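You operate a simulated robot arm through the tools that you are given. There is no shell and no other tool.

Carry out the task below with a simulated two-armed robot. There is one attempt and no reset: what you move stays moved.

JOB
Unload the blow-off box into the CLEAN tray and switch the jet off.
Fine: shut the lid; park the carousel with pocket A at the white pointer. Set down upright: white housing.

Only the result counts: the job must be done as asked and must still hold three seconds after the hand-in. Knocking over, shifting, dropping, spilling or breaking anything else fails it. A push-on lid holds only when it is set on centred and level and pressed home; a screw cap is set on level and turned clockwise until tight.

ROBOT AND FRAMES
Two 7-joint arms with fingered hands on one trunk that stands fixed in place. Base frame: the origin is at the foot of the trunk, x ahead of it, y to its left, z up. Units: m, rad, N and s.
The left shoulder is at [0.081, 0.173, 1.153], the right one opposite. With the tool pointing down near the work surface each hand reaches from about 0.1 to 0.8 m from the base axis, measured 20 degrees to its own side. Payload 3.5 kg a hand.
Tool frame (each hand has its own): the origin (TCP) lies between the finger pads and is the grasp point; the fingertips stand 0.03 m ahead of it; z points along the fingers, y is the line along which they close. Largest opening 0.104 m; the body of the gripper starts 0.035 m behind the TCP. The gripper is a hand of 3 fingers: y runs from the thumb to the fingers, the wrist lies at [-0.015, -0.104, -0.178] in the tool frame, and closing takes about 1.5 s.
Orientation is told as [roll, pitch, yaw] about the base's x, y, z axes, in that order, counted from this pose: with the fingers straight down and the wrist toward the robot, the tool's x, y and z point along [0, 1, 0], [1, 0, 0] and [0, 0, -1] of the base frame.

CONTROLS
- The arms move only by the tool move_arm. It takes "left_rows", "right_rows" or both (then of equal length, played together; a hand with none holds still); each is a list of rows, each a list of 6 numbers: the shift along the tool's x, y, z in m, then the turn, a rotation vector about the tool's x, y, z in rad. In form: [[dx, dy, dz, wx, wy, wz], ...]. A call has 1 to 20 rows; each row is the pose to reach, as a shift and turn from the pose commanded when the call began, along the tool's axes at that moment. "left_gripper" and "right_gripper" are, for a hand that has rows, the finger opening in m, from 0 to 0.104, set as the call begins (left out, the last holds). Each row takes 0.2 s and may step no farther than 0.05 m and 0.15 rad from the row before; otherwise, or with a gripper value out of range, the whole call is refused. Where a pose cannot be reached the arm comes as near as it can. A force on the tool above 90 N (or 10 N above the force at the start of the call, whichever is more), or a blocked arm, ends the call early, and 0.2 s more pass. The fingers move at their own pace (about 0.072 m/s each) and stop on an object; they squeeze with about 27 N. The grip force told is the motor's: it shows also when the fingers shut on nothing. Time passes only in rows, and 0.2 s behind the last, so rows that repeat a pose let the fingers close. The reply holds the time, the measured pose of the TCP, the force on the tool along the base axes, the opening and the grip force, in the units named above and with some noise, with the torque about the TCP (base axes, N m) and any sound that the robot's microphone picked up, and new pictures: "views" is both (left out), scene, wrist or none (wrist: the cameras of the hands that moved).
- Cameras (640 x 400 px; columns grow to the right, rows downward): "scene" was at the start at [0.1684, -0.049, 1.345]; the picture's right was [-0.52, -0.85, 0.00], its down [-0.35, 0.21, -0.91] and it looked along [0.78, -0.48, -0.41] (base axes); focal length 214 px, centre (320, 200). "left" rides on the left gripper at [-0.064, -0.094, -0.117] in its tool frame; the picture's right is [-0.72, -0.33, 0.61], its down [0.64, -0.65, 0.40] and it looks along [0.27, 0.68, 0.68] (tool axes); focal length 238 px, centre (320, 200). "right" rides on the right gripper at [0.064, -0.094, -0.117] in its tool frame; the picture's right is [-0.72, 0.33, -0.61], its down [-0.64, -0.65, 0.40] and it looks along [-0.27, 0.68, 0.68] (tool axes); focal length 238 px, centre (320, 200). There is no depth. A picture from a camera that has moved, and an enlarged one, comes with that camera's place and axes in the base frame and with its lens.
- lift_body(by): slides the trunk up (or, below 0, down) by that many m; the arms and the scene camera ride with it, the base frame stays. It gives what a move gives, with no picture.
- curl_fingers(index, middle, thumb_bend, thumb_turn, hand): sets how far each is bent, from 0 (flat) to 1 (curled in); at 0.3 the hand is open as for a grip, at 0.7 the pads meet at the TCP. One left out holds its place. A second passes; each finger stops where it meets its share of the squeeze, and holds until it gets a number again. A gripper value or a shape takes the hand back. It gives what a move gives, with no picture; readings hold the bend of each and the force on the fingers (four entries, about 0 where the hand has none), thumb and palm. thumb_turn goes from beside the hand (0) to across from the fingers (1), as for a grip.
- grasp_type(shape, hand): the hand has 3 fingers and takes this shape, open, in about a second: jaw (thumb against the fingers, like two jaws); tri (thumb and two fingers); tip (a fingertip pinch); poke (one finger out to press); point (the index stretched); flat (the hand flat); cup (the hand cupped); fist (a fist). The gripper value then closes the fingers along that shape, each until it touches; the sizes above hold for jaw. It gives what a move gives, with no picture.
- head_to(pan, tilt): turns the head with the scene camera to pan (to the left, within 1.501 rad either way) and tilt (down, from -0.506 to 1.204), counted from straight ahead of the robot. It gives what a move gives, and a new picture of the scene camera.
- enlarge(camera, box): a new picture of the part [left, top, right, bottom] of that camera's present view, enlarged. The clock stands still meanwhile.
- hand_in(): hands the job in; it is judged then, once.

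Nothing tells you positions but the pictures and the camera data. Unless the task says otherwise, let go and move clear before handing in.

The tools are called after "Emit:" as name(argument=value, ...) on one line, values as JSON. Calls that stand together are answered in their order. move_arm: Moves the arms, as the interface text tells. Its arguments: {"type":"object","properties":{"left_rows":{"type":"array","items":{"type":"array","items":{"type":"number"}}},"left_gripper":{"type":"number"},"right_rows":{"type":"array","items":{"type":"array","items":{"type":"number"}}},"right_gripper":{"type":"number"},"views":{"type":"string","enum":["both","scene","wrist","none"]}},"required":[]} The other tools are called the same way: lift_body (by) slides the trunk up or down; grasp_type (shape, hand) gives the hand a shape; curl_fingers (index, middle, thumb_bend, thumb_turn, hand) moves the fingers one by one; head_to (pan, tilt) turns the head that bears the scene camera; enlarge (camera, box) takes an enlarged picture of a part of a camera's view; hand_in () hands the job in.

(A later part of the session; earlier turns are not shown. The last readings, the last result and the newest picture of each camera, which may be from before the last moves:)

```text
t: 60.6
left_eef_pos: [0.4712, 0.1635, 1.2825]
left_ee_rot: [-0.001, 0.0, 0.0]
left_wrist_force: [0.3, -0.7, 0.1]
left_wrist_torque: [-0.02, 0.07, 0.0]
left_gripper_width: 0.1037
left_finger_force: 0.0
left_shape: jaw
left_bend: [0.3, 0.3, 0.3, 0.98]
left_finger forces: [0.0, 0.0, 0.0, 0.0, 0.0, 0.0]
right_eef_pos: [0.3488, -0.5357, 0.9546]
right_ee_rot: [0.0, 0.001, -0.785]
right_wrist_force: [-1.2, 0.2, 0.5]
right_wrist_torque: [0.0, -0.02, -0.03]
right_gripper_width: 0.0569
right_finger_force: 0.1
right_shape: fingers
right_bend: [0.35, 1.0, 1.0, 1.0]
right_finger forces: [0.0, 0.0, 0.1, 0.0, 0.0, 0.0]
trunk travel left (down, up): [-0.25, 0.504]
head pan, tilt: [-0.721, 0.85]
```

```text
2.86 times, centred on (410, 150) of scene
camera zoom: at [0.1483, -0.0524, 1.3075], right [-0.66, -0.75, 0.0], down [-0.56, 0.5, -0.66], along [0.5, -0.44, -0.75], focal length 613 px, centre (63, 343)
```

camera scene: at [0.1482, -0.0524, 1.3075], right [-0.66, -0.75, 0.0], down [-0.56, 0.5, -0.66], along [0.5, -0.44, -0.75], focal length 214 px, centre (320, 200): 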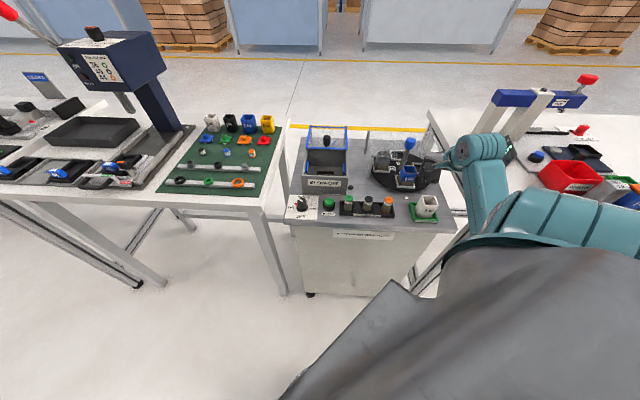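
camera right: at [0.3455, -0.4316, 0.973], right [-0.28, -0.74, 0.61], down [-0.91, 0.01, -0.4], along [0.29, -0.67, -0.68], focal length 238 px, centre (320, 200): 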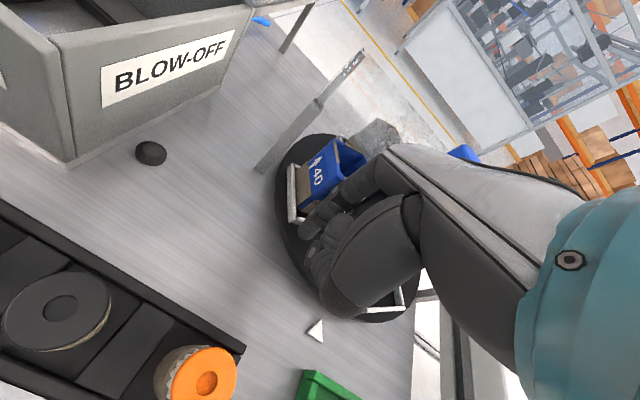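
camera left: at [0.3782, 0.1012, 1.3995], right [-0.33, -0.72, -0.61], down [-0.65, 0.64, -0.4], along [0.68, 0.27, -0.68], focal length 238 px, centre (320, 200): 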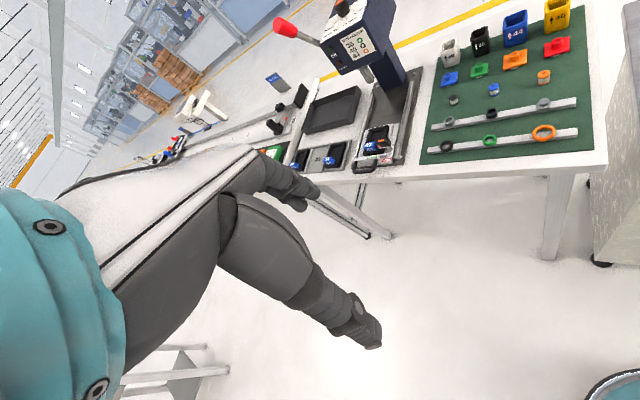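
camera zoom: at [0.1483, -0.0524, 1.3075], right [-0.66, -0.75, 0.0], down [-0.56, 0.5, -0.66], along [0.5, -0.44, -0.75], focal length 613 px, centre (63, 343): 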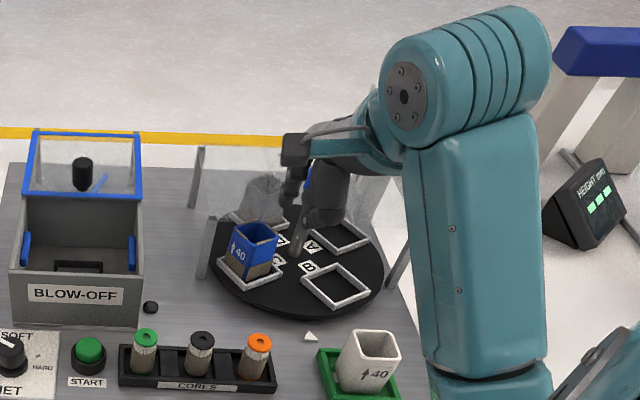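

Emit:
enlarge(camera="scene", box=[400, 110, 460, 170])

Emit:
enlarge(camera="right", box=[280, 130, 400, 230])

```text
6.67 times, centred on (430, 140) of scene
camera zoom: at [0.1483, -0.0524, 1.3075], right [-0.66, -0.75, 0.0], down [-0.56, 0.5, -0.66], along [0.5, -0.44, -0.75], focal length 1430 px, centre (-413, 600)
```

zoom: 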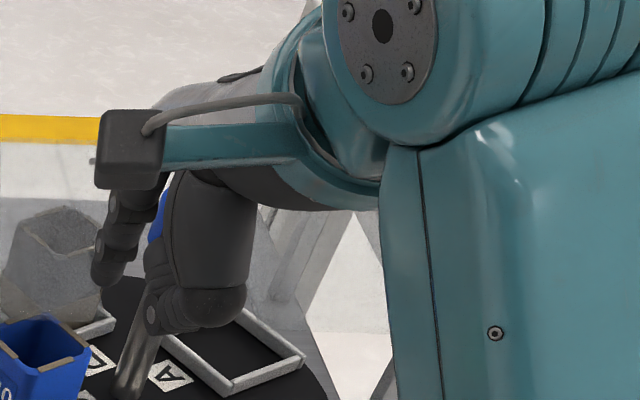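

```text
4.00 times, centred on (340, 180) of right
camera zoom: at [0.3274, -0.4237, 1.0726], right [-0.28, -0.74, 0.61], down [-0.91, 0.01, -0.4], along [0.29, -0.67, -0.68], focal length 953 px, centre (240, 280)
```

zoom: 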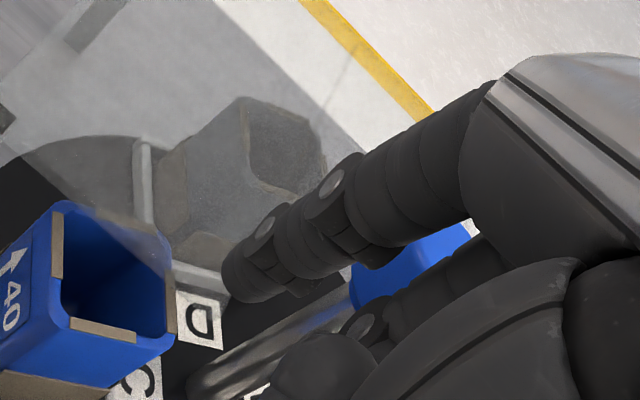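

The index is now nearly vertical, with its tip about 4 cm ahead of the TCP. Pocket B is empty and sits at about 34° from the front, centred near (A 0.678, R 0.214). I'll put the finger into it and drag it to the front.

Emit:
move_arm(right_rows=[[-0.025, 0.002, 0, 0, 0, 0], [-0.05, 0.004, 0, 0, 0, 0], [-0.075, 0.006, 0, 0, 0, 0], [-0.0858, 0.0076, 0.02, 0, 0, 0], [-0.0858, 0.0076, 0.05, 0, 0, 0], [-0.0858, 0.0076, 0.08, 0, 0, 0]], views="both")

Emit:
enlarge(camera="right", box=[220, 100, 420, 300])

Emit:
enlarge(camera="scene", box=[370, 120, 460, 220])

```text
t: 62.0
left_eef_pos: [0.472, 0.1651, 1.2835]
left_ee_rot: [0.0, 0.0, 0.0]
left_wrist_force: [0.0, -0.8, -0.4]
left_wrist_torque: [0.02, 0.02, -0.03]
left_gripper_width: 0.1036
left_finger_force: 0.1
left_shape: jaw
left_bend: [0.3, 0.3, 0.3, 0.98]
left_finger forces: [0.0, 0.0, 0.1, 0.0, 0.0, 0.0]
right_eef_pos: [0.2942, -0.6001, 0.8749]
right_ee_rot: [-0.001, -0.001, -0.784]
right_wrist_force: [0.6, 0.4, -0.5]
right_wrist_torque: [-0.02, -0.01, -0.01]
right_gripper_width: 0.0566
right_finger_force: 0.2
right_shape: fingers
right_bend: [0.35, 1.0, 1.0, 1.0]
right_finger forces: [0.0, 0.0, 0.0, 0.1, 0.0, 0.1]
trunk travel left (down, up): [-0.25, 0.504]
head pan, tilt: [-0.721, 0.85]
camera scene: at [0.1483, -0.0525, 1.3075], right [-0.66, -0.75, 0.0], down [-0.56, 0.5, -0.66], along [0.5, -0.44, -0.75], focal length 214 px, centre (320, 200)
camera right: at [0.273, -0.4888, 0.9923], right [-0.28, -0.74, 0.61], down [-0.91, 0.01, -0.4], along [0.29, -0.67, -0.68], focal length 238 px, centre (320, 200)
```

scene: 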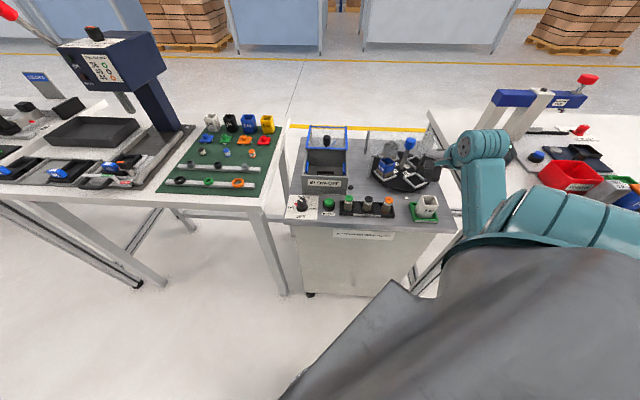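
right: 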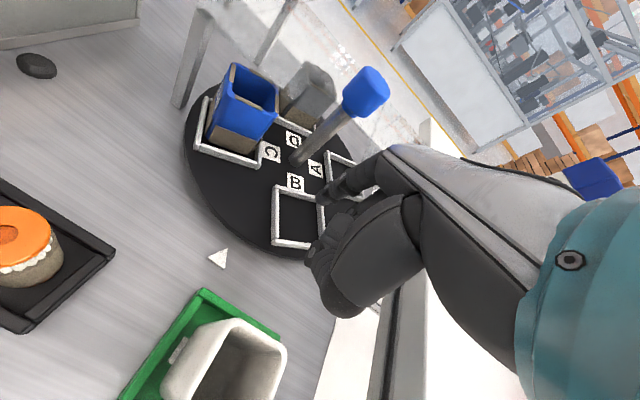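

```text
2.00 times, centred on (320, 200) of right
camera zoom: at [0.273, -0.4888, 0.9923], right [-0.28, -0.74, 0.61], down [-0.91, 0.01, -0.4], along [0.29, -0.67, -0.68], focal length 477 px, centre (320, 200)
```

zoom: 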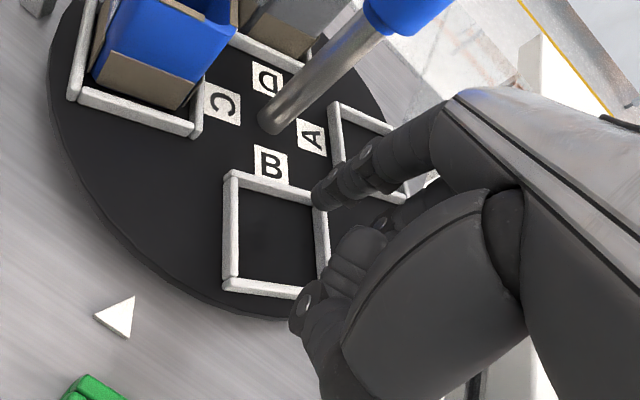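

```text
4.00 times, centred on (415, 170) of scene
camera zoom: at [0.1483, -0.0525, 1.3075], right [-0.66, -0.75, 0.0], down [-0.56, 0.5, -0.66], along [0.5, -0.44, -0.75], focal length 858 px, centre (-60, 320)
```

zoom: 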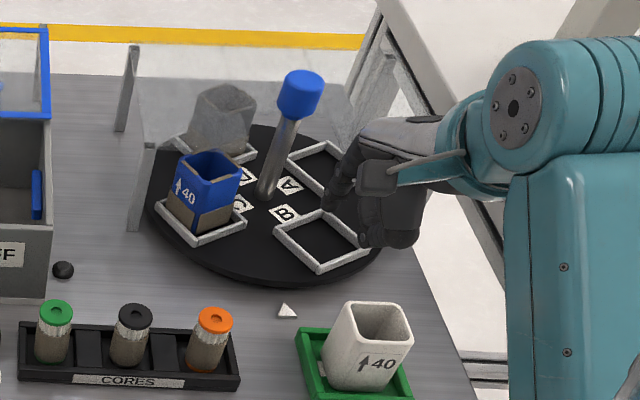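

The fingertip is right over the centre of the empty pocket B. I'll lower it until it just touches the floor.

Emit:
move_arm(right_rows=[[0, 0, 0.01, 0, 0, 0], [0, 0, 0.02, 0, 0, 0], [0, 0, 0.027, 0, 0, 0]], views="wrist")

Emit:
enlarge(camera="right", box=[220, 100, 420, 300])

```text
t: 62.8
left_eef_pos: [0.4716, 0.164, 1.283]
left_ee_rot: [-0.001, -0.001, -0.001]
left_wrist_force: [-0.9, 0.9, 0.2]
left_wrist_torque: [-0.01, 0.01, -0.02]
left_gripper_width: 0.1038
left_finger_force: 0.1
left_shape: jaw
left_bend: [0.3, 0.3, 0.3, 0.98]
left_finger forces: [0.0, 0.0, 0.1, 0.0, 0.0, 0.1]
right_eef_pos: [0.2936, -0.6008, 0.848]
right_ee_rot: [-0.001, 0.0, -0.785]
right_wrist_force: [-0.6, -0.2, 0.7]
right_wrist_torque: [-0.05, -0.03, -0.01]
right_gripper_width: 0.0569
right_finger_force: 0.3
right_shape: fingers
right_bend: [0.35, 1.0, 1.0, 1.0]
right_finger forces: [1.1, 0.0, 0.0, 0.1, 0.0, 0.1]
trunk travel left (down, up): [-0.25, 0.504]
head pan, tilt: [-0.721, 0.85]
camera right: at [0.2728, -0.4893, 0.9655], right [-0.28, -0.74, 0.61], down [-0.91, 0.01, -0.4], along [0.29, -0.67, -0.68], focal length 238 px, centre (320, 200)
```

right: 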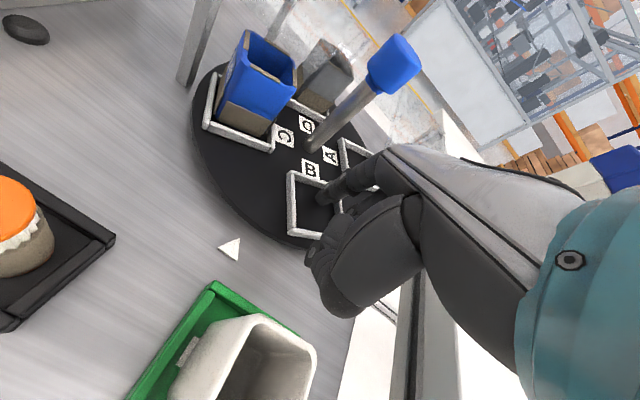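

```text
2.00 times, centred on (320, 200) of right
camera zoom: at [0.2728, -0.4893, 0.9655], right [-0.28, -0.74, 0.61], down [-0.91, 0.01, -0.4], along [0.29, -0.67, -0.68], focal length 477 px, centre (320, 200)
```

zoom: 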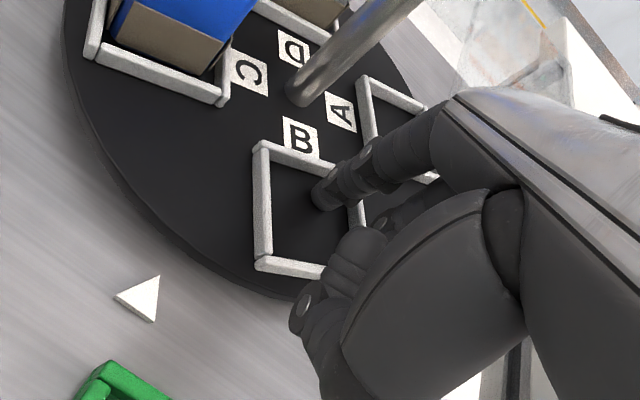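

The finger is inside pocket B. I'll lift it 1.5 mm and drag left toward the front position.

Emit:
move_arm(right_rows=[[0, 0, -0.0015, 0, 0, 0], [0.006, 0, -0.0015, 0, 0, 0], [0.012, 0, -0.0015, 0, 0, 0], [0.018, 0, -0.0015, 0, 0, 0], [0.024, 0, -0.0015, 0, 0, 0], [0.03, 0, -0.0015, 0, 0, 0]], views="wrist")

Emit:
enlarge(camera="right", box=[220, 100, 420, 300])

Emit:
enlarge(camera="scene", box=[370, 120, 460, 220])

```text
t: 64.2
left_eef_pos: [0.472, 0.1638, 1.284]
left_ee_rot: [0.001, -0.001, 0.0]
left_wrist_force: [-0.1, -0.3, 0.6]
left_wrist_torque: [-0.01, -0.01, -0.01]
left_gripper_width: 0.1035
left_finger_force: 0.0
left_shape: jaw
left_bend: [0.3, 0.3, 0.3, 0.98]
left_finger forces: [0.0, 0.0, 0.1, 0.1, 0.1, 0.0]
right_eef_pos: [0.3153, -0.5792, 0.8485]
right_ee_rot: [0.002, 0.0, -0.785]
right_wrist_force: [-3.0, 3.0, 1.3]
right_wrist_torque: [-0.02, -0.02, 0.04]
right_gripper_width: 0.054
right_finger_force: 2.5
right_shape: fingers
right_bend: [0.39, 1.0, 1.0, 1.0]
right_finger forces: [4.6, 0.1, 0.0, 0.1, 0.0, 0.1]
trunk travel left (down, up): [-0.25, 0.504]
head pan, tilt: [-0.721, 0.85]
camera right: at [0.2941, -0.4673, 0.9671], right [-0.28, -0.74, 0.61], down [-0.91, 0.01, -0.4], along [0.29, -0.67, -0.68], focal length 238 px, centre (320, 200)
```

right: 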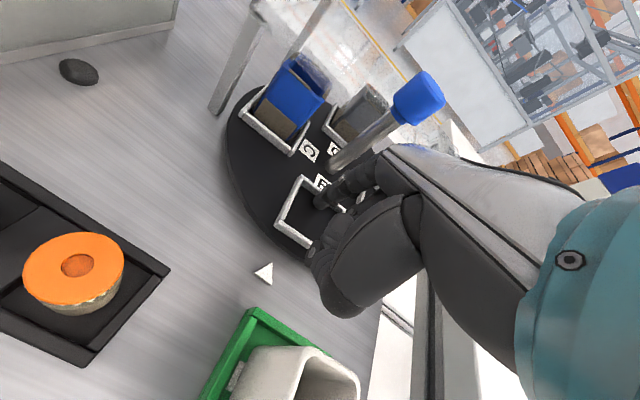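

```text
2.00 times, centred on (320, 200) of right
camera zoom: at [0.2941, -0.4673, 0.9671], right [-0.28, -0.74, 0.61], down [-0.91, 0.01, -0.4], along [0.29, -0.67, -0.68], focal length 477 px, centre (320, 200)
```

zoom: 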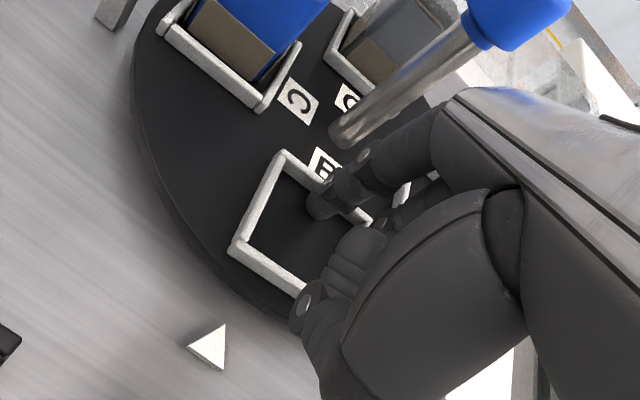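

```text
4.00 times, centred on (415, 170) of scene
camera zoom: at [0.148, -0.0519, 1.3075], right [-0.66, -0.75, 0.0], down [-0.56, 0.5, -0.66], along [0.5, -0.44, -0.75], focal length 858 px, centre (-60, 320)
```

zoom: 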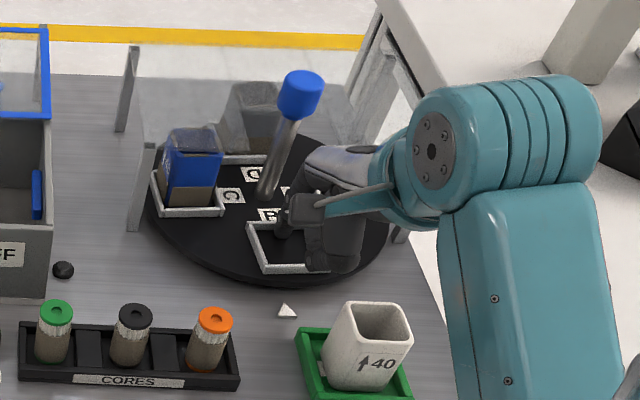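

B is about 10° from the front. I'll ease the finger 7 mm toward me to relieve the inner wall, and drag the remaining way.

Emit:
move_arm(right_rows=[[0, -0.004, 0, 0, 0, 0], [0.002, -0.008, 0, 0, 0, 0], [0.006, -0.008, 0, 0, 0, 0], [0.01, -0.008, 0, 0, 0, 0], [0.014, -0.008, 0, 0, 0, 0]], views="wrist")

Emit:
enlarge(camera="right", box=[220, 100, 420, 300])

Emit:
enlarge(camera="scene", box=[370, 120, 460, 220])

```text
t: 65.4
left_eef_pos: [0.4714, 0.1648, 1.2826]
left_ee_rot: [0.0, -0.001, 0.0]
left_wrist_force: [0.4, -0.1, 1.0]
left_wrist_torque: [0.02, -0.03, -0.01]
left_gripper_width: 0.104
left_finger_force: 0.0
left_shape: jaw
left_bend: [0.3, 0.3, 0.3, 0.98]
left_finger forces: [0.1, 0.0, 0.0, 0.0, 0.0, 0.0]
right_eef_pos: [0.3204, -0.5656, 0.8498]
right_ee_rot: [0.0, 0.0, -0.786]
right_wrist_force: [-0.3, 0.1, 0.4]
right_wrist_torque: [0.0, -0.01, 0.01]
right_gripper_width: 0.0569
right_finger_force: 0.1
right_shape: fingers
right_bend: [0.35, 1.0, 1.0, 1.0]
right_finger forces: [0.0, 0.0, 0.0, 0.1, 0.0, 0.0]
trunk travel left (down, up): [-0.25, 0.504]
head pan, tilt: [-0.721, 0.85]
camera right: at [0.2983, -0.4527, 0.967], right [-0.28, -0.74, 0.61], down [-0.91, 0.01, -0.4], along [0.29, -0.67, -0.68], focal length 238 px, centre (320, 200)
```

right: 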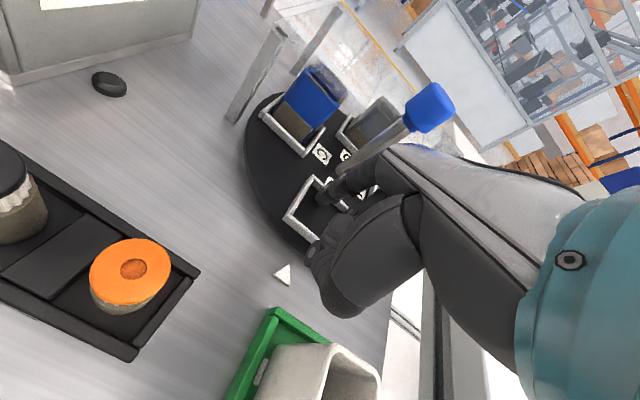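

```text
2.00 times, centred on (320, 200) of right
camera zoom: at [0.2983, -0.4527, 0.967], right [-0.28, -0.74, 0.61], down [-0.91, 0.01, -0.4], along [0.29, -0.67, -0.68], focal length 477 px, centre (320, 200)
```

zoom: 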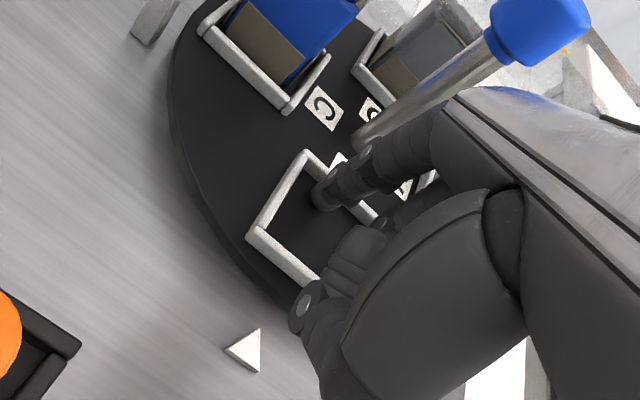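

```text
4.00 times, centred on (415, 170) of scene
camera zoom: at [0.1483, -0.0524, 1.3075], right [-0.66, -0.75, 0.0], down [-0.56, 0.5, -0.66], along [0.5, -0.44, -0.75], focal length 858 px, centre (-60, 320)
```

zoom: 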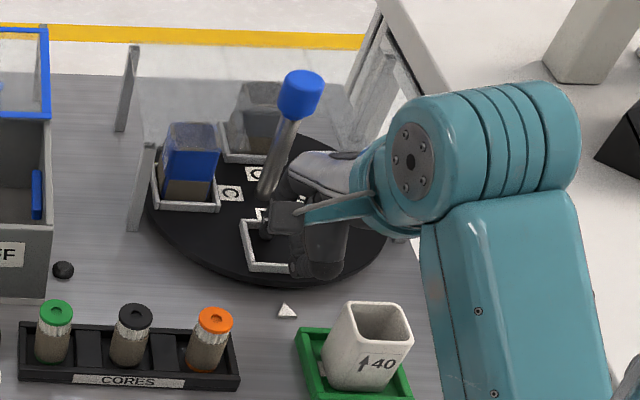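

Pocket B is now at the pointer (90° done). Next I'll lift the finger over B's right wall, set it down outside, and push B on to the left, which brings A forward.

Emit:
move_arm(right_rows=[[0, 0, -0.015, 0, 0, 0], [0, 0, -0.03, 0, 0, 0], [-0.02, 0.002, -0.03, 0, 0, 0], [-0.04, 0.004, -0.03, 0, 0, 0], [-0.0566, 0.005, -0.03, 0, 0, 0]], views="wrist")

Emit:
enlarge(camera="right", box=[220, 100, 420, 300])

Emit:
enlarge(camera="scene", box=[370, 120, 460, 220])

```text
t: 66.6
left_eef_pos: [0.4721, 0.163, 1.2835]
left_ee_rot: [0.001, 0.0, 0.001]
left_wrist_force: [0.6, 0.9, 0.1]
left_wrist_torque: [-0.02, -0.04, 0.01]
left_gripper_width: 0.1037
left_finger_force: 0.0
left_shape: jaw
left_bend: [0.3, 0.3, 0.3, 0.98]
left_finger forces: [0.1, 0.1, 0.0, 0.1, 0.0, 0.0]
right_eef_pos: [0.2828, -0.6095, 0.8789]
right_ee_rot: [0.003, 0.001, -0.782]
right_wrist_force: [-0.5, 0.1, -0.4]
right_wrist_torque: [-0.03, 0.0, 0.04]
right_gripper_width: 0.0566
right_finger_force: 0.1
right_shape: fingers
right_bend: [0.35, 1.0, 1.0, 1.0]
right_finger forces: [0.1, 0.0, 0.0, 0.0, 0.1, 0.0]
trunk travel left (down, up): [-0.25, 0.504]
head pan, tilt: [-0.721, 0.85]
camera right: at [0.2618, -0.4963, 0.9967], right [-0.28, -0.74, 0.61], down [-0.91, 0.01, -0.4], along [0.29, -0.67, -0.68], focal length 238 px, centre (320, 200)
```

right: 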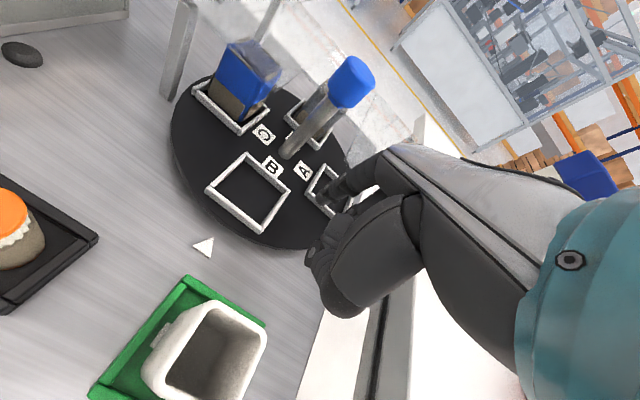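

```text
2.00 times, centred on (320, 200) of right
camera zoom: at [0.2618, -0.4963, 0.9967], right [-0.28, -0.74, 0.61], down [-0.91, 0.01, -0.4], along [0.29, -0.67, -0.68], focal length 477 px, centre (320, 200)
```

zoom: 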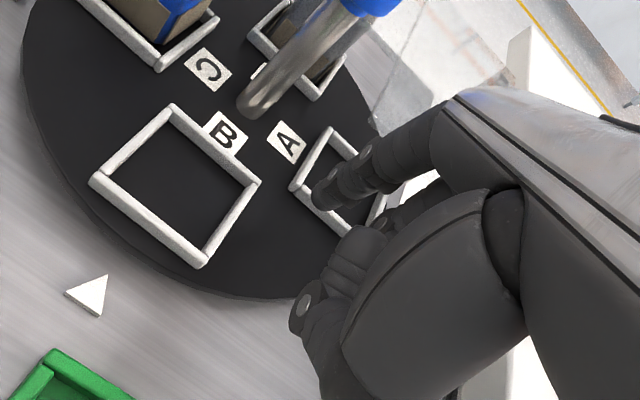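

```text
4.00 times, centred on (415, 170) of scene
camera zoom: at [0.1481, -0.0525, 1.3075], right [-0.66, -0.75, 0.0], down [-0.56, 0.5, -0.66], along [0.5, -0.44, -0.75], focal length 858 px, centre (-60, 320)
```

zoom: 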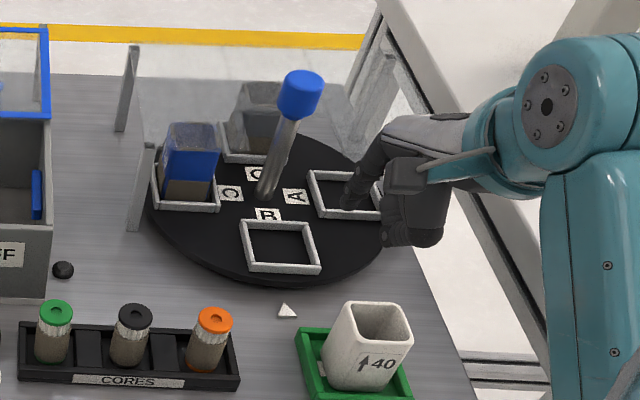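

The finger is above the free spot between pockets B and A. I'll lower it and push left.

Emit:
move_arm(right_rows=[[0, 0, 0.01, 0, 0, 0], [0, 0, 0.02, 0, 0, 0], [0, 0, 0.0285, 0, 0, 0], [0.006, 0, 0.0285, 0, 0, 0], [0.012, 0, 0.0285, 0, 0, 0], [0.018, 0, 0.0285, 0, 0, 0], [0.024, 0, 0.0285, 0, 0, 0]], views="wrist")

Emit:
enlarge(camera="right", box=[220, 100, 420, 300])

Emit:
enlarge(camera="scene", box=[370, 120, 460, 220])

```text
t: 68.2
left_eef_pos: [0.4724, 0.1646, 1.2834]
left_ee_rot: [0.0, -0.001, 0.0]
left_wrist_force: [-0.1, 0.4, 0.0]
left_wrist_torque: [0.01, -0.01, 0.01]
left_gripper_width: 0.1035
left_finger_force: 0.1
left_shape: jaw
left_bend: [0.3, 0.3, 0.3, 0.98]
left_finger forces: [0.0, 0.0, 0.0, 0.0, 0.0, 0.1]
right_eef_pos: [0.3005, -0.5907, 0.8499]
right_ee_rot: [0.002, 0.003, -0.783]
right_wrist_force: [0.4, -0.6, 0.5]
right_wrist_torque: [0.01, 0.01, -0.02]
right_gripper_width: 0.0568
right_finger_force: 0.4
right_shape: fingers
right_bend: [0.35, 1.0, 1.0, 1.0]
right_finger forces: [0.3, 0.0, 0.0, 0.0, 0.0, 0.0]
trunk travel left (down, up): [-0.25, 0.504]
head pan, tilt: [-0.721, 0.85]
camera right: at [0.279, -0.4792, 0.9685], right [-0.28, -0.74, 0.61], down [-0.91, 0.01, -0.4], along [0.29, -0.67, -0.68], focal length 238 px, centre (320, 200)
```

right: 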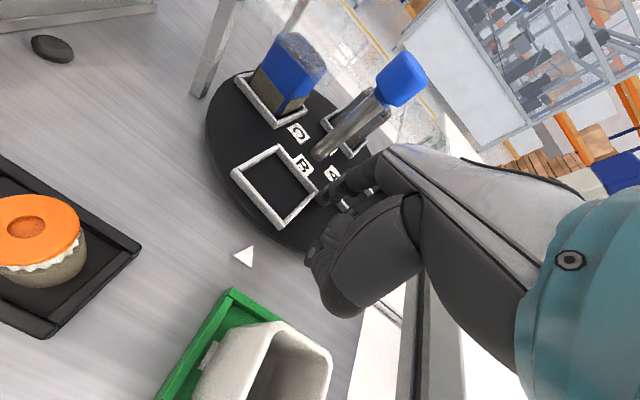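

```text
2.00 times, centred on (320, 200) of right
camera zoom: at [0.279, -0.4792, 0.9685], right [-0.28, -0.74, 0.61], down [-0.91, 0.01, -0.4], along [0.29, -0.67, -0.68], focal length 477 px, centre (320, 200)
```

zoom: 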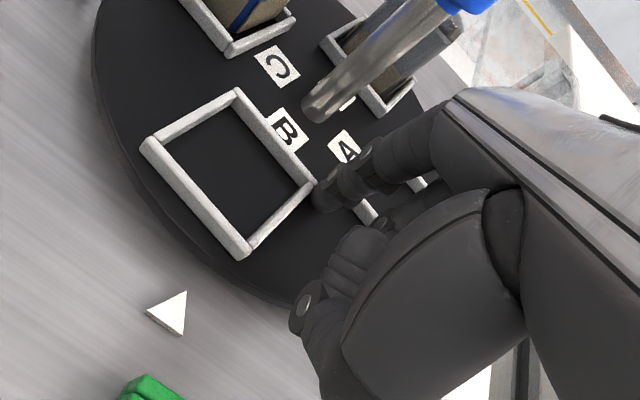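

```text
4.00 times, centred on (415, 170) of scene
camera zoom: at [0.1484, -0.0524, 1.3074], right [-0.66, -0.75, 0.0], down [-0.56, 0.5, -0.66], along [0.5, -0.44, -0.75], focal length 858 px, centre (-60, 320)
```

zoom: 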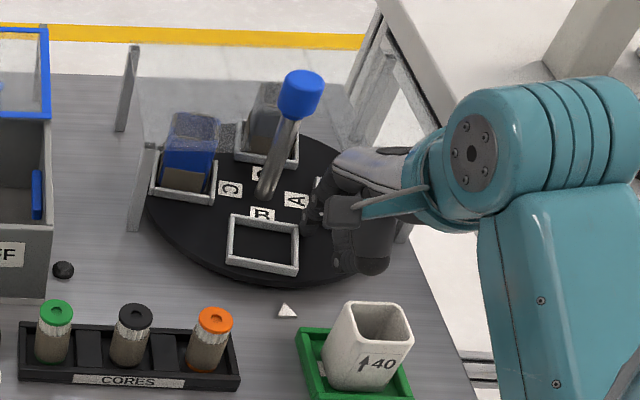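

B moved about 12° off the detent. The contact is close to the frame's inner corner, so I'll shift the finger 1 cm toward me while continuing the push.

Emit:
move_arm(right_rows=[[0.001, -0.005, 0, 0, 0, 0], [0.003, -0.01, 0, 0, 0, 0], [0.01, -0.01, 0, 0, 0, 0], [0.017, -0.01, 0, 0, 0, 0], [0.024, -0.01, 0, 0, 0, 0], [0.03, -0.01, 0, 0, 0, 0]], views="wrist")

Emit:
enlarge(camera="right", box=[220, 100, 420, 300])

Emit:
enlarge(camera="scene", box=[370, 120, 460, 220])

```text
t: 69.6
left_eef_pos: [0.4717, 0.1645, 1.2834]
left_ee_rot: [0.0, -0.001, 0.001]
left_wrist_force: [-0.6, 0.9, -0.2]
left_wrist_torque: [0.02, -0.02, -0.02]
left_gripper_width: 0.1034
left_finger_force: 0.0
left_shape: jaw
left_bend: [0.3, 0.3, 0.3, 0.98]
left_finger forces: [0.0, 0.1, 0.0, 0.0, 0.1, 0.0]
right_eef_pos: [0.3143, -0.5629, 0.8494]
right_ee_rot: [0.002, 0.003, -0.784]
right_wrist_force: [-0.4, -0.2, -1.2]
right_wrist_torque: [0.0, 0.02, 0.05]
right_gripper_width: 0.0568
right_finger_force: 0.0
right_shape: fingers
right_bend: [0.35, 1.0, 1.0, 1.0]
right_finger forces: [0.1, 0.0, 0.0, 0.0, 0.1, 0.0]
trunk travel left (down, up): [-0.25, 0.504]
head pan, tilt: [-0.721, 0.85]
camera right: at [0.2931, -0.4513, 0.9684], right [-0.28, -0.74, 0.61], down [-0.91, 0.01, -0.4], along [0.29, -0.67, -0.68], focal length 238 px, centre (320, 200)
```

right: 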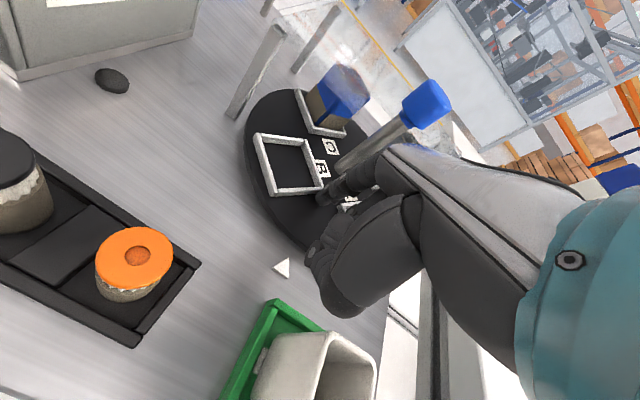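

```text
2.00 times, centred on (320, 200) of right
camera zoom: at [0.2931, -0.4513, 0.9684], right [-0.28, -0.74, 0.61], down [-0.91, 0.01, -0.4], along [0.29, -0.67, -0.68], focal length 477 px, centre (320, 200)
```

zoom: 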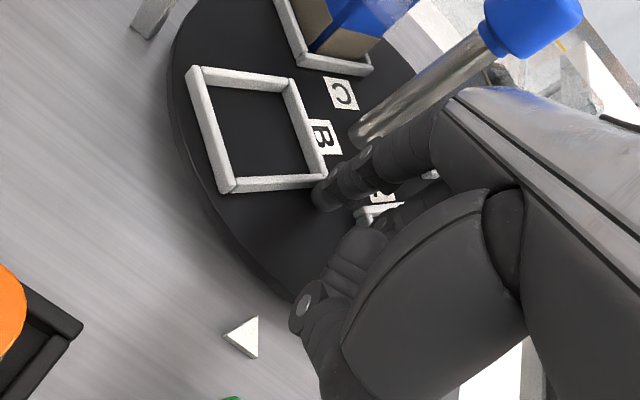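

```text
4.00 times, centred on (415, 170) of scene
camera zoom: at [0.1483, -0.0524, 1.3075], right [-0.66, -0.75, 0.0], down [-0.56, 0.5, -0.66], along [0.5, -0.44, -0.75], focal length 858 px, centre (-60, 320)
```

zoom: 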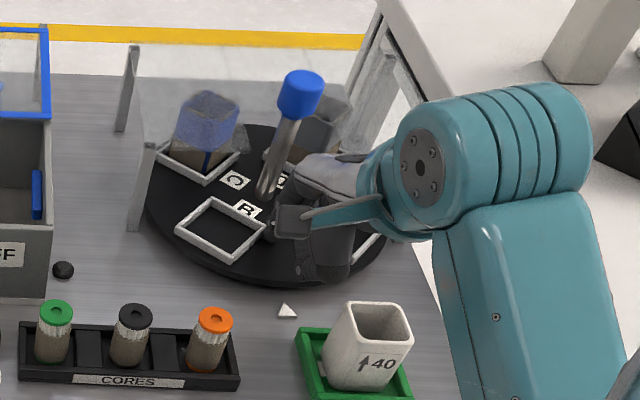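

Emit:
move_arm(right_rows=[[0.006, -0.001, 0, 0, 0, 0], [0.012, -0.002, 0, 0, 0, 0], [0.018, -0.002, 0, 0, 0, 0], [0.024, -0.002, 0, 0, 0, 0]], views="wrist")

Emit:
enlarge(camera="right", box=[220, 100, 420, 300])

Emit:
enlarge(camera="scene", box=[370, 120, 460, 220])

```text
t: 70.6
left_eef_pos: [0.4718, 0.1635, 1.2839]
left_ee_rot: [0.0, 0.0, -0.002]
left_wrist_force: [0.2, -0.3, -1.1]
left_wrist_torque: [0.05, 0.03, 0.02]
left_gripper_width: 0.1039
left_finger_force: 0.0
left_shape: jaw
left_bend: [0.3, 0.3, 0.3, 0.98]
left_finger forces: [0.0, 0.0, 0.0, 0.1, 0.0, 0.0]
right_eef_pos: [0.33, -0.5452, 0.8517]
right_ee_rot: [0.001, 0.001, -0.783]
right_wrist_force: [-0.9, 0.5, -0.3]
right_wrist_torque: [0.0, 0.01, -0.03]
right_gripper_width: 0.0566
right_finger_force: 0.2
right_shape: fingers
right_bend: [0.35, 1.0, 1.0, 1.0]
right_finger forces: [0.1, 0.0, 0.0, 0.1, 0.0, 0.1]
trunk travel left (down, up): [-0.25, 0.504]
head pan, tilt: [-0.721, 0.85]
camera right: at [0.3086, -0.4328, 0.968], right [-0.28, -0.74, 0.61], down [-0.91, 0.01, -0.4], along [0.29, -0.67, -0.68], focal length 238 px, centre (320, 200)
```

right: 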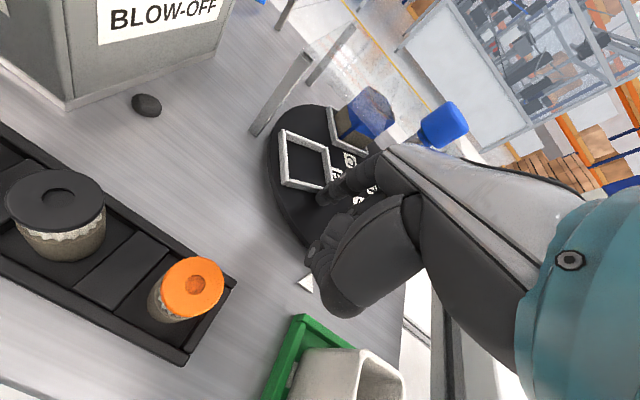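

```text
2.00 times, centred on (320, 200) of right
camera zoom: at [0.3086, -0.4328, 0.968], right [-0.28, -0.74, 0.61], down [-0.91, 0.01, -0.4], along [0.29, -0.67, -0.68], focal length 477 px, centre (320, 200)
```

zoom: 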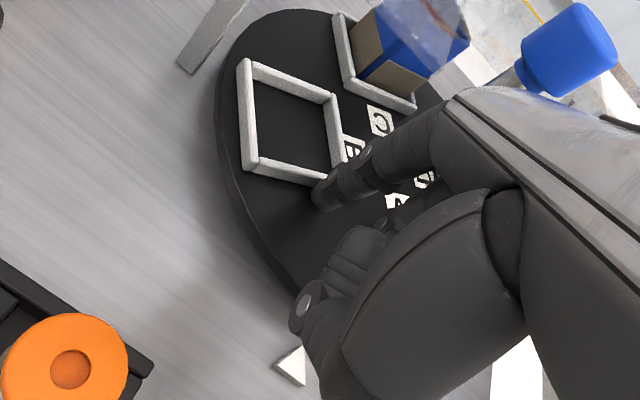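

```text
4.00 times, centred on (415, 170) of scene
camera zoom: at [0.1483, -0.0524, 1.3075], right [-0.66, -0.75, 0.0], down [-0.56, 0.5, -0.66], along [0.5, -0.44, -0.75], focal length 858 px, centre (-60, 320)
```

zoom: 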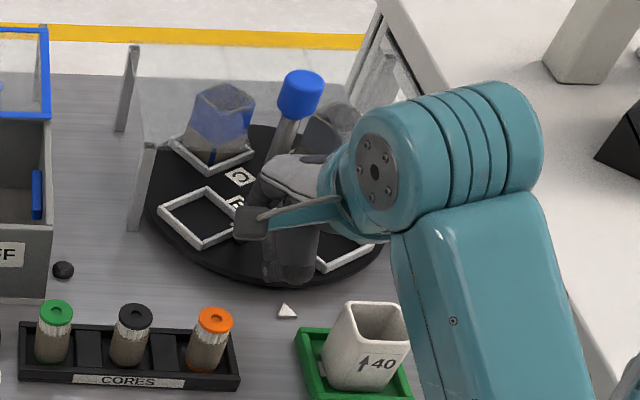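

Emit:
move_arm(right_rows=[[0.006, 0, 0, 0, 0, 0], [0.012, 0, 0, 0, 0, 0], [0.018, 0, 0, 0, 0, 0]], views="none")

Emit:
move_arm(right_rows=[[-0.004, -0.005, 0, 0, 0, 0], [-0.006, -0.008, -0.02, 0, 0, 0], [-0.006, -0.008, -0.05, 0, 0, 0], [-0.006, -0.008, -0.08, 0, 0, 0], [-0.05, -0.008, -0.08, 0, 0, 0], [-0.09, -0.008, -0.08, 0, 0, 0]], views="wrist")

Emit:
enlarge(camera="right", box=[140, 100, 420, 340])

Emit:
enlarge(camera="scene", box=[370, 120, 460, 220])

```text
t: 71.4
left_eef_pos: [0.4717, 0.1637, 1.2836]
left_ee_rot: [-0.001, 0.0, 0.001]
left_wrist_force: [0.3, -1.1, -0.5]
left_wrist_torque: [-0.01, 0.01, -0.04]
left_gripper_width: 0.1035
left_finger_force: 0.0
left_shape: jaw
left_bend: [0.3, 0.3, 0.3, 0.98]
left_finger forces: [0.0, 0.1, 0.0, 0.1, 0.0, 0.0]
right_eef_pos: [0.3416, -0.5327, 0.8496]
right_ee_rot: [-0.001, 0.0, -0.787]
right_wrist_force: [-0.1, -0.2, 0.0]
right_wrist_torque: [0.0, -0.02, 0.02]
right_gripper_width: 0.0566
right_finger_force: 0.1
right_shape: fingers
right_bend: [0.35, 1.0, 1.0, 1.0]
right_finger forces: [0.1, 0.0, 0.0, 0.0, 0.1, 0.1]
trunk travel left (down, up): [-0.25, 0.504]
head pan, tilt: [-0.721, 0.85]
```

```text
t: 72.8
left_eef_pos: [0.4711, 0.1635, 1.2839]
left_ee_rot: [0.001, 0.001, 0.002]
left_wrist_force: [0.0, 0.2, 0.1]
left_wrist_torque: [0.0, 0.01, -0.04]
left_gripper_width: 0.1036
left_finger_force: 0.1
left_shape: jaw
left_bend: [0.3, 0.3, 0.3, 0.98]
left_finger forces: [0.1, 0.0, 0.0, 0.1, 0.1, 0.0]
right_eef_pos: [0.2732, -0.5909, 0.9309]
right_ee_rot: [0.001, 0.0, -0.784]
right_wrist_force: [-0.3, -1.0, 0.1]
right_wrist_torque: [-0.02, 0.02, 0.02]
right_gripper_width: 0.057
right_finger_force: 0.0
right_shape: fingers
right_bend: [0.35, 1.0, 1.0, 1.0]
right_finger forces: [0.1, 0.0, 0.0, 0.0, 0.0, 0.0]
trunk travel left (down, up): [-0.25, 0.504]
head pan, tilt: [-0.721, 0.85]
camera right: at [0.2518, -0.4784, 1.0488], right [-0.28, -0.74, 0.61], down [-0.91, 0.01, -0.4], along [0.3, -0.67, -0.68], focal length 238 px, centre (320, 200)
```

right: 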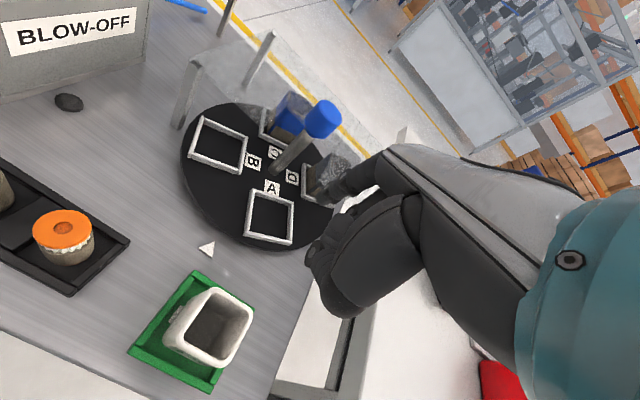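

```text
1.67 times, centred on (280, 220) of right
camera zoom: at [0.2518, -0.4784, 1.0488], right [-0.28, -0.74, 0.61], down [-0.91, 0.01, -0.4], along [0.3, -0.67, -0.68], focal length 397 px, centre (387, 167)
```

zoom: 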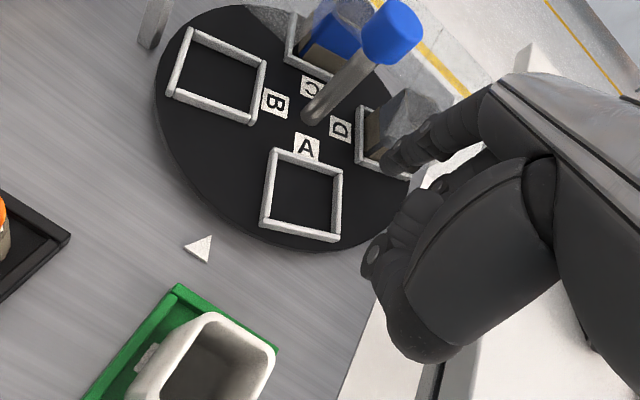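

```text
4.00 times, centred on (415, 170) of scene
camera zoom: at [0.1481, -0.0525, 1.3075], right [-0.66, -0.75, 0.0], down [-0.56, 0.5, -0.66], along [0.5, -0.44, -0.75], focal length 858 px, centre (-60, 320)
```

zoom: 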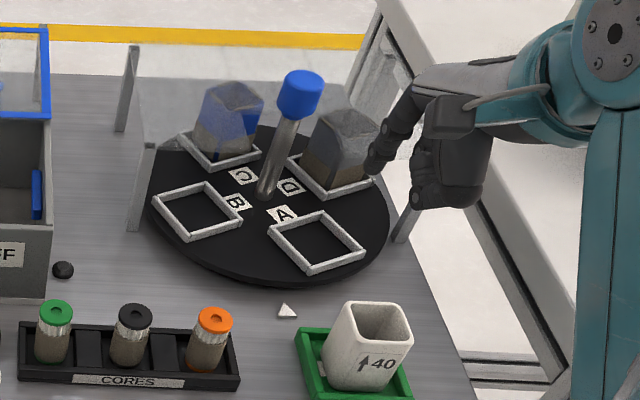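

Pocket A is now about 31° right of the pointer, and both housings on the carousel still stand in their pockets. I'll put the finger into A and drag it to the pointer.

Emit:
move_arm(right_rows=[[0.0107, 0.015, 0.02, 0, 0, 0], [0.0107, 0.015, 0.045, 0, 0, 0], [0.0107, 0.015, 0.065, 0, 0, 0]], views="wrist")

Emit:
enlarge(camera="right", box=[220, 100, 420, 300])

```text
t: 73.6
left_eef_pos: [0.4721, 0.1629, 1.2832]
left_ee_rot: [0.0, 0.0, -0.002]
left_wrist_force: [-0.3, 0.8, 0.1]
left_wrist_torque: [0.03, -0.02, 0.01]
left_gripper_width: 0.1035
left_finger_force: 0.1
left_shape: jaw
left_bend: [0.3, 0.3, 0.3, 0.98]
left_finger forces: [0.1, 0.1, 0.1, 0.0, 0.0, 0.0]
right_eef_pos: [0.2912, -0.5934, 0.8662]
right_ee_rot: [-0.001, 0.001, -0.784]
right_wrist_force: [0.1, -0.3, -0.9]
right_wrist_torque: [-0.05, 0.03, 0.0]
right_gripper_width: 0.0569
right_finger_force: 0.2
right_shape: fingers
right_bend: [0.35, 1.0, 1.0, 1.0]
right_finger forces: [0.1, 0.0, 0.0, 0.0, 0.0, 0.0]
trunk travel left (down, up): [-0.25, 0.504]
head pan, tilt: [-0.721, 0.85]
camera right: at [0.2702, -0.4812, 0.9831], right [-0.28, -0.74, 0.61], down [-0.91, 0.01, -0.4], along [0.29, -0.67, -0.68], focal length 238 px, centre (320, 200)
```

right: 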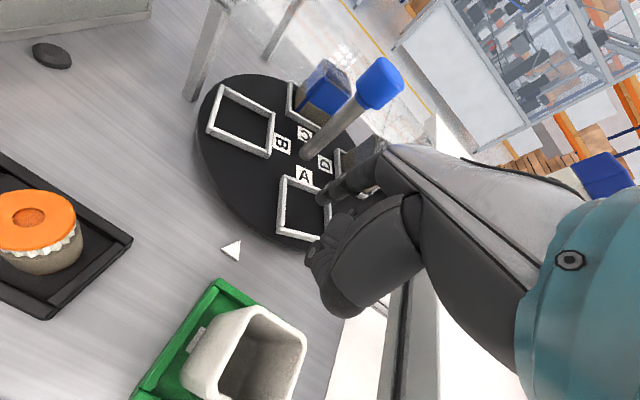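

```text
2.00 times, centred on (320, 200) of right
camera zoom: at [0.2702, -0.4812, 0.9831], right [-0.28, -0.74, 0.61], down [-0.91, 0.01, -0.4], along [0.29, -0.67, -0.68], focal length 477 px, centre (320, 200)
```

zoom: 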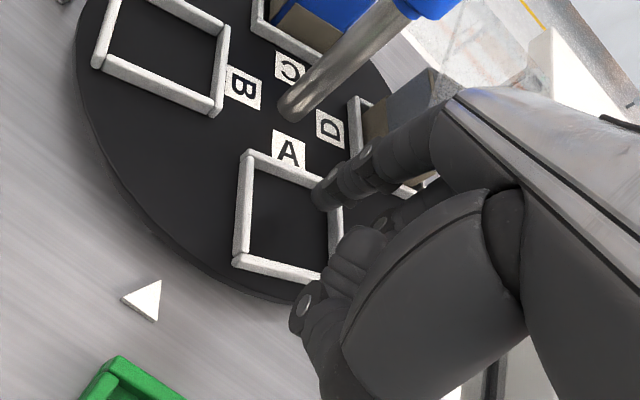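

Emit:
move_arm(right_rows=[[0, -0.003, 0.008, 0, 0, 0], [0, -0.004, 0.0165, 0, 0, 0], [0.006, -0.005, 0.0165, 0, 0, 0], [0.012, -0.006, 0.0165, 0, 0, 0], [0.018, -0.007, 0.0165, 0, 0, 0], [0.024, -0.008, 0.0165, 0, 0, 0], [0.03, -0.008, 0.0165, 0, 0, 0]], views="wrist")

Emit:
enlarge(camera="right", box=[220, 100, 420, 300])

Emit:
enlarge(camera="scene", box=[370, 120, 460, 220])

```text
t: 75.2
left_eef_pos: [0.4727, 0.1639, 1.2835]
left_ee_rot: [0.0, -0.001, 0.001]
left_wrist_force: [0.0, -0.1, 0.5]
left_wrist_torque: [0.0, 0.02, 0.0]
left_gripper_width: 0.1037
left_finger_force: 0.0
left_shape: jaw
left_bend: [0.3, 0.3, 0.3, 0.98]
left_finger forces: [0.0, 0.1, 0.1, 0.1, 0.1, 0.1]
right_eef_pos: [0.3081, -0.5659, 0.8495]
right_ee_rot: [0.002, 0.003, -0.783]
right_wrist_force: [-0.8, 0.3, -1.3]
right_wrist_torque: [0.02, 0.0, -0.02]
right_gripper_width: 0.057
right_finger_force: 0.1
right_shape: fingers
right_bend: [0.35, 1.0, 1.0, 1.0]
right_finger forces: [0.0, 0.1, 0.0, 0.0, 0.0, 0.1]
trunk travel left (down, up): [-0.25, 0.504]
head pan, tilt: [-0.721, 0.85]
camera right: at [0.2859, -0.4537, 0.9673], right [-0.28, -0.74, 0.61], down [-0.91, 0.01, -0.4], along [0.29, -0.67, -0.68], focal length 238 px, centre (320, 200)
```

right: 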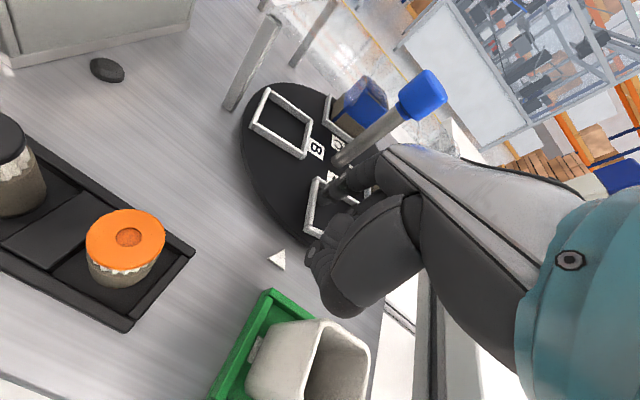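

```text
2.00 times, centred on (320, 200) of right
camera zoom: at [0.2859, -0.4537, 0.9673], right [-0.28, -0.74, 0.61], down [-0.91, 0.01, -0.4], along [0.29, -0.67, -0.68], focal length 477 px, centre (320, 200)
```

zoom: 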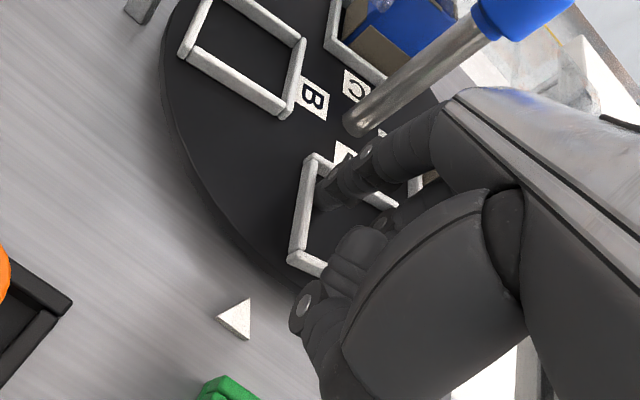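

```text
4.00 times, centred on (415, 170) of scene
camera zoom: at [0.1483, -0.0524, 1.3075], right [-0.66, -0.75, 0.0], down [-0.56, 0.5, -0.66], along [0.5, -0.44, -0.75], focal length 858 px, centre (-60, 320)
```

zoom: 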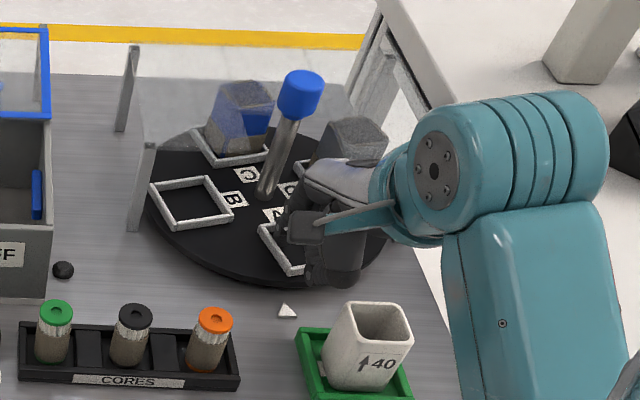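

Emit:
move_arm(right_rows=[[0.004, 0, 0, 0, 0, 0], [0.008, 0, 0, 0, 0, 0], [0.012, 0, 0, 0, 0, 0], [0.015, 0, 0, 0, 0, 0]], views="wrist")

Emit:
enlarge(camera="right", box=[220, 100, 420, 300])

Emit:
enlarge(camera="scene", box=[370, 120, 460, 220])

```text
t: 76.2
left_eef_pos: [0.4723, 0.1643, 1.2832]
left_ee_rot: [-0.001, 0.0, 0.0]
left_wrist_force: [0.1, 0.0, -0.9]
left_wrist_torque: [0.02, -0.02, -0.01]
left_gripper_width: 0.1037
left_finger_force: 0.1
left_shape: jaw
left_bend: [0.3, 0.3, 0.3, 0.98]
left_finger forces: [0.1, 0.0, 0.0, 0.1, 0.0, 0.1]
right_eef_pos: [0.3171, -0.5552, 0.8499]
right_ee_rot: [0.001, 0.001, -0.783]
right_wrist_force: [0.0, 0.3, -0.1]
right_wrist_torque: [-0.05, -0.01, 0.0]
right_gripper_width: 0.0569
right_finger_force: 0.0
right_shape: fingers
right_bend: [0.35, 1.0, 1.0, 1.0]
right_finger forces: [0.0, 0.0, 0.1, 0.1, 0.0, 0.0]
trunk travel left (down, up): [-0.25, 0.504]
head pan, tilt: [-0.721, 0.85]
camera right: at [0.2961, -0.4432, 0.9672], right [-0.28, -0.74, 0.61], down [-0.91, 0.01, -0.4], along [0.29, -0.67, -0.68], focal length 238 px, centre (320, 200)
```

right: 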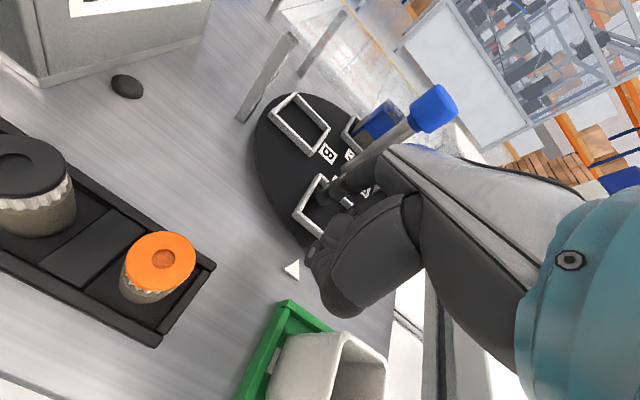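

```text
2.00 times, centred on (320, 200) of right
camera zoom: at [0.2961, -0.4432, 0.9672], right [-0.28, -0.74, 0.61], down [-0.91, 0.01, -0.4], along [0.29, -0.67, -0.68], focal length 477 px, centre (320, 200)
```

zoom: 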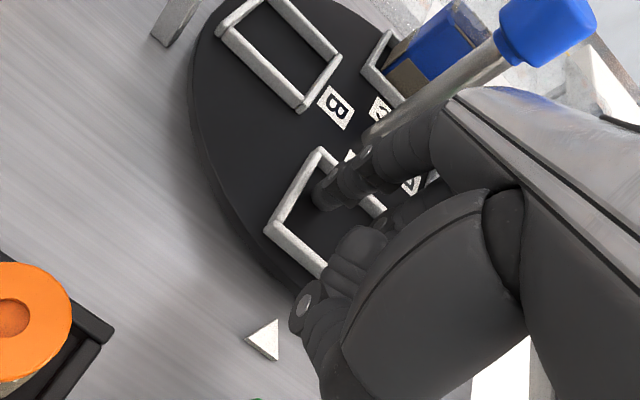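

```text
4.00 times, centred on (415, 170) of scene
camera zoom: at [0.1483, -0.0524, 1.3075], right [-0.66, -0.75, 0.0], down [-0.56, 0.5, -0.66], along [0.5, -0.44, -0.75], focal length 858 px, centre (-60, 320)
```

zoom: 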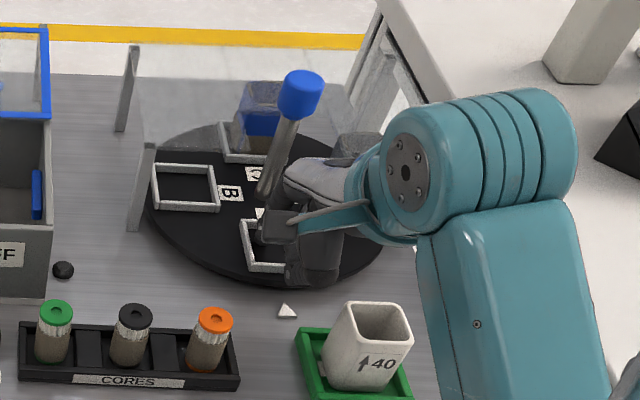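

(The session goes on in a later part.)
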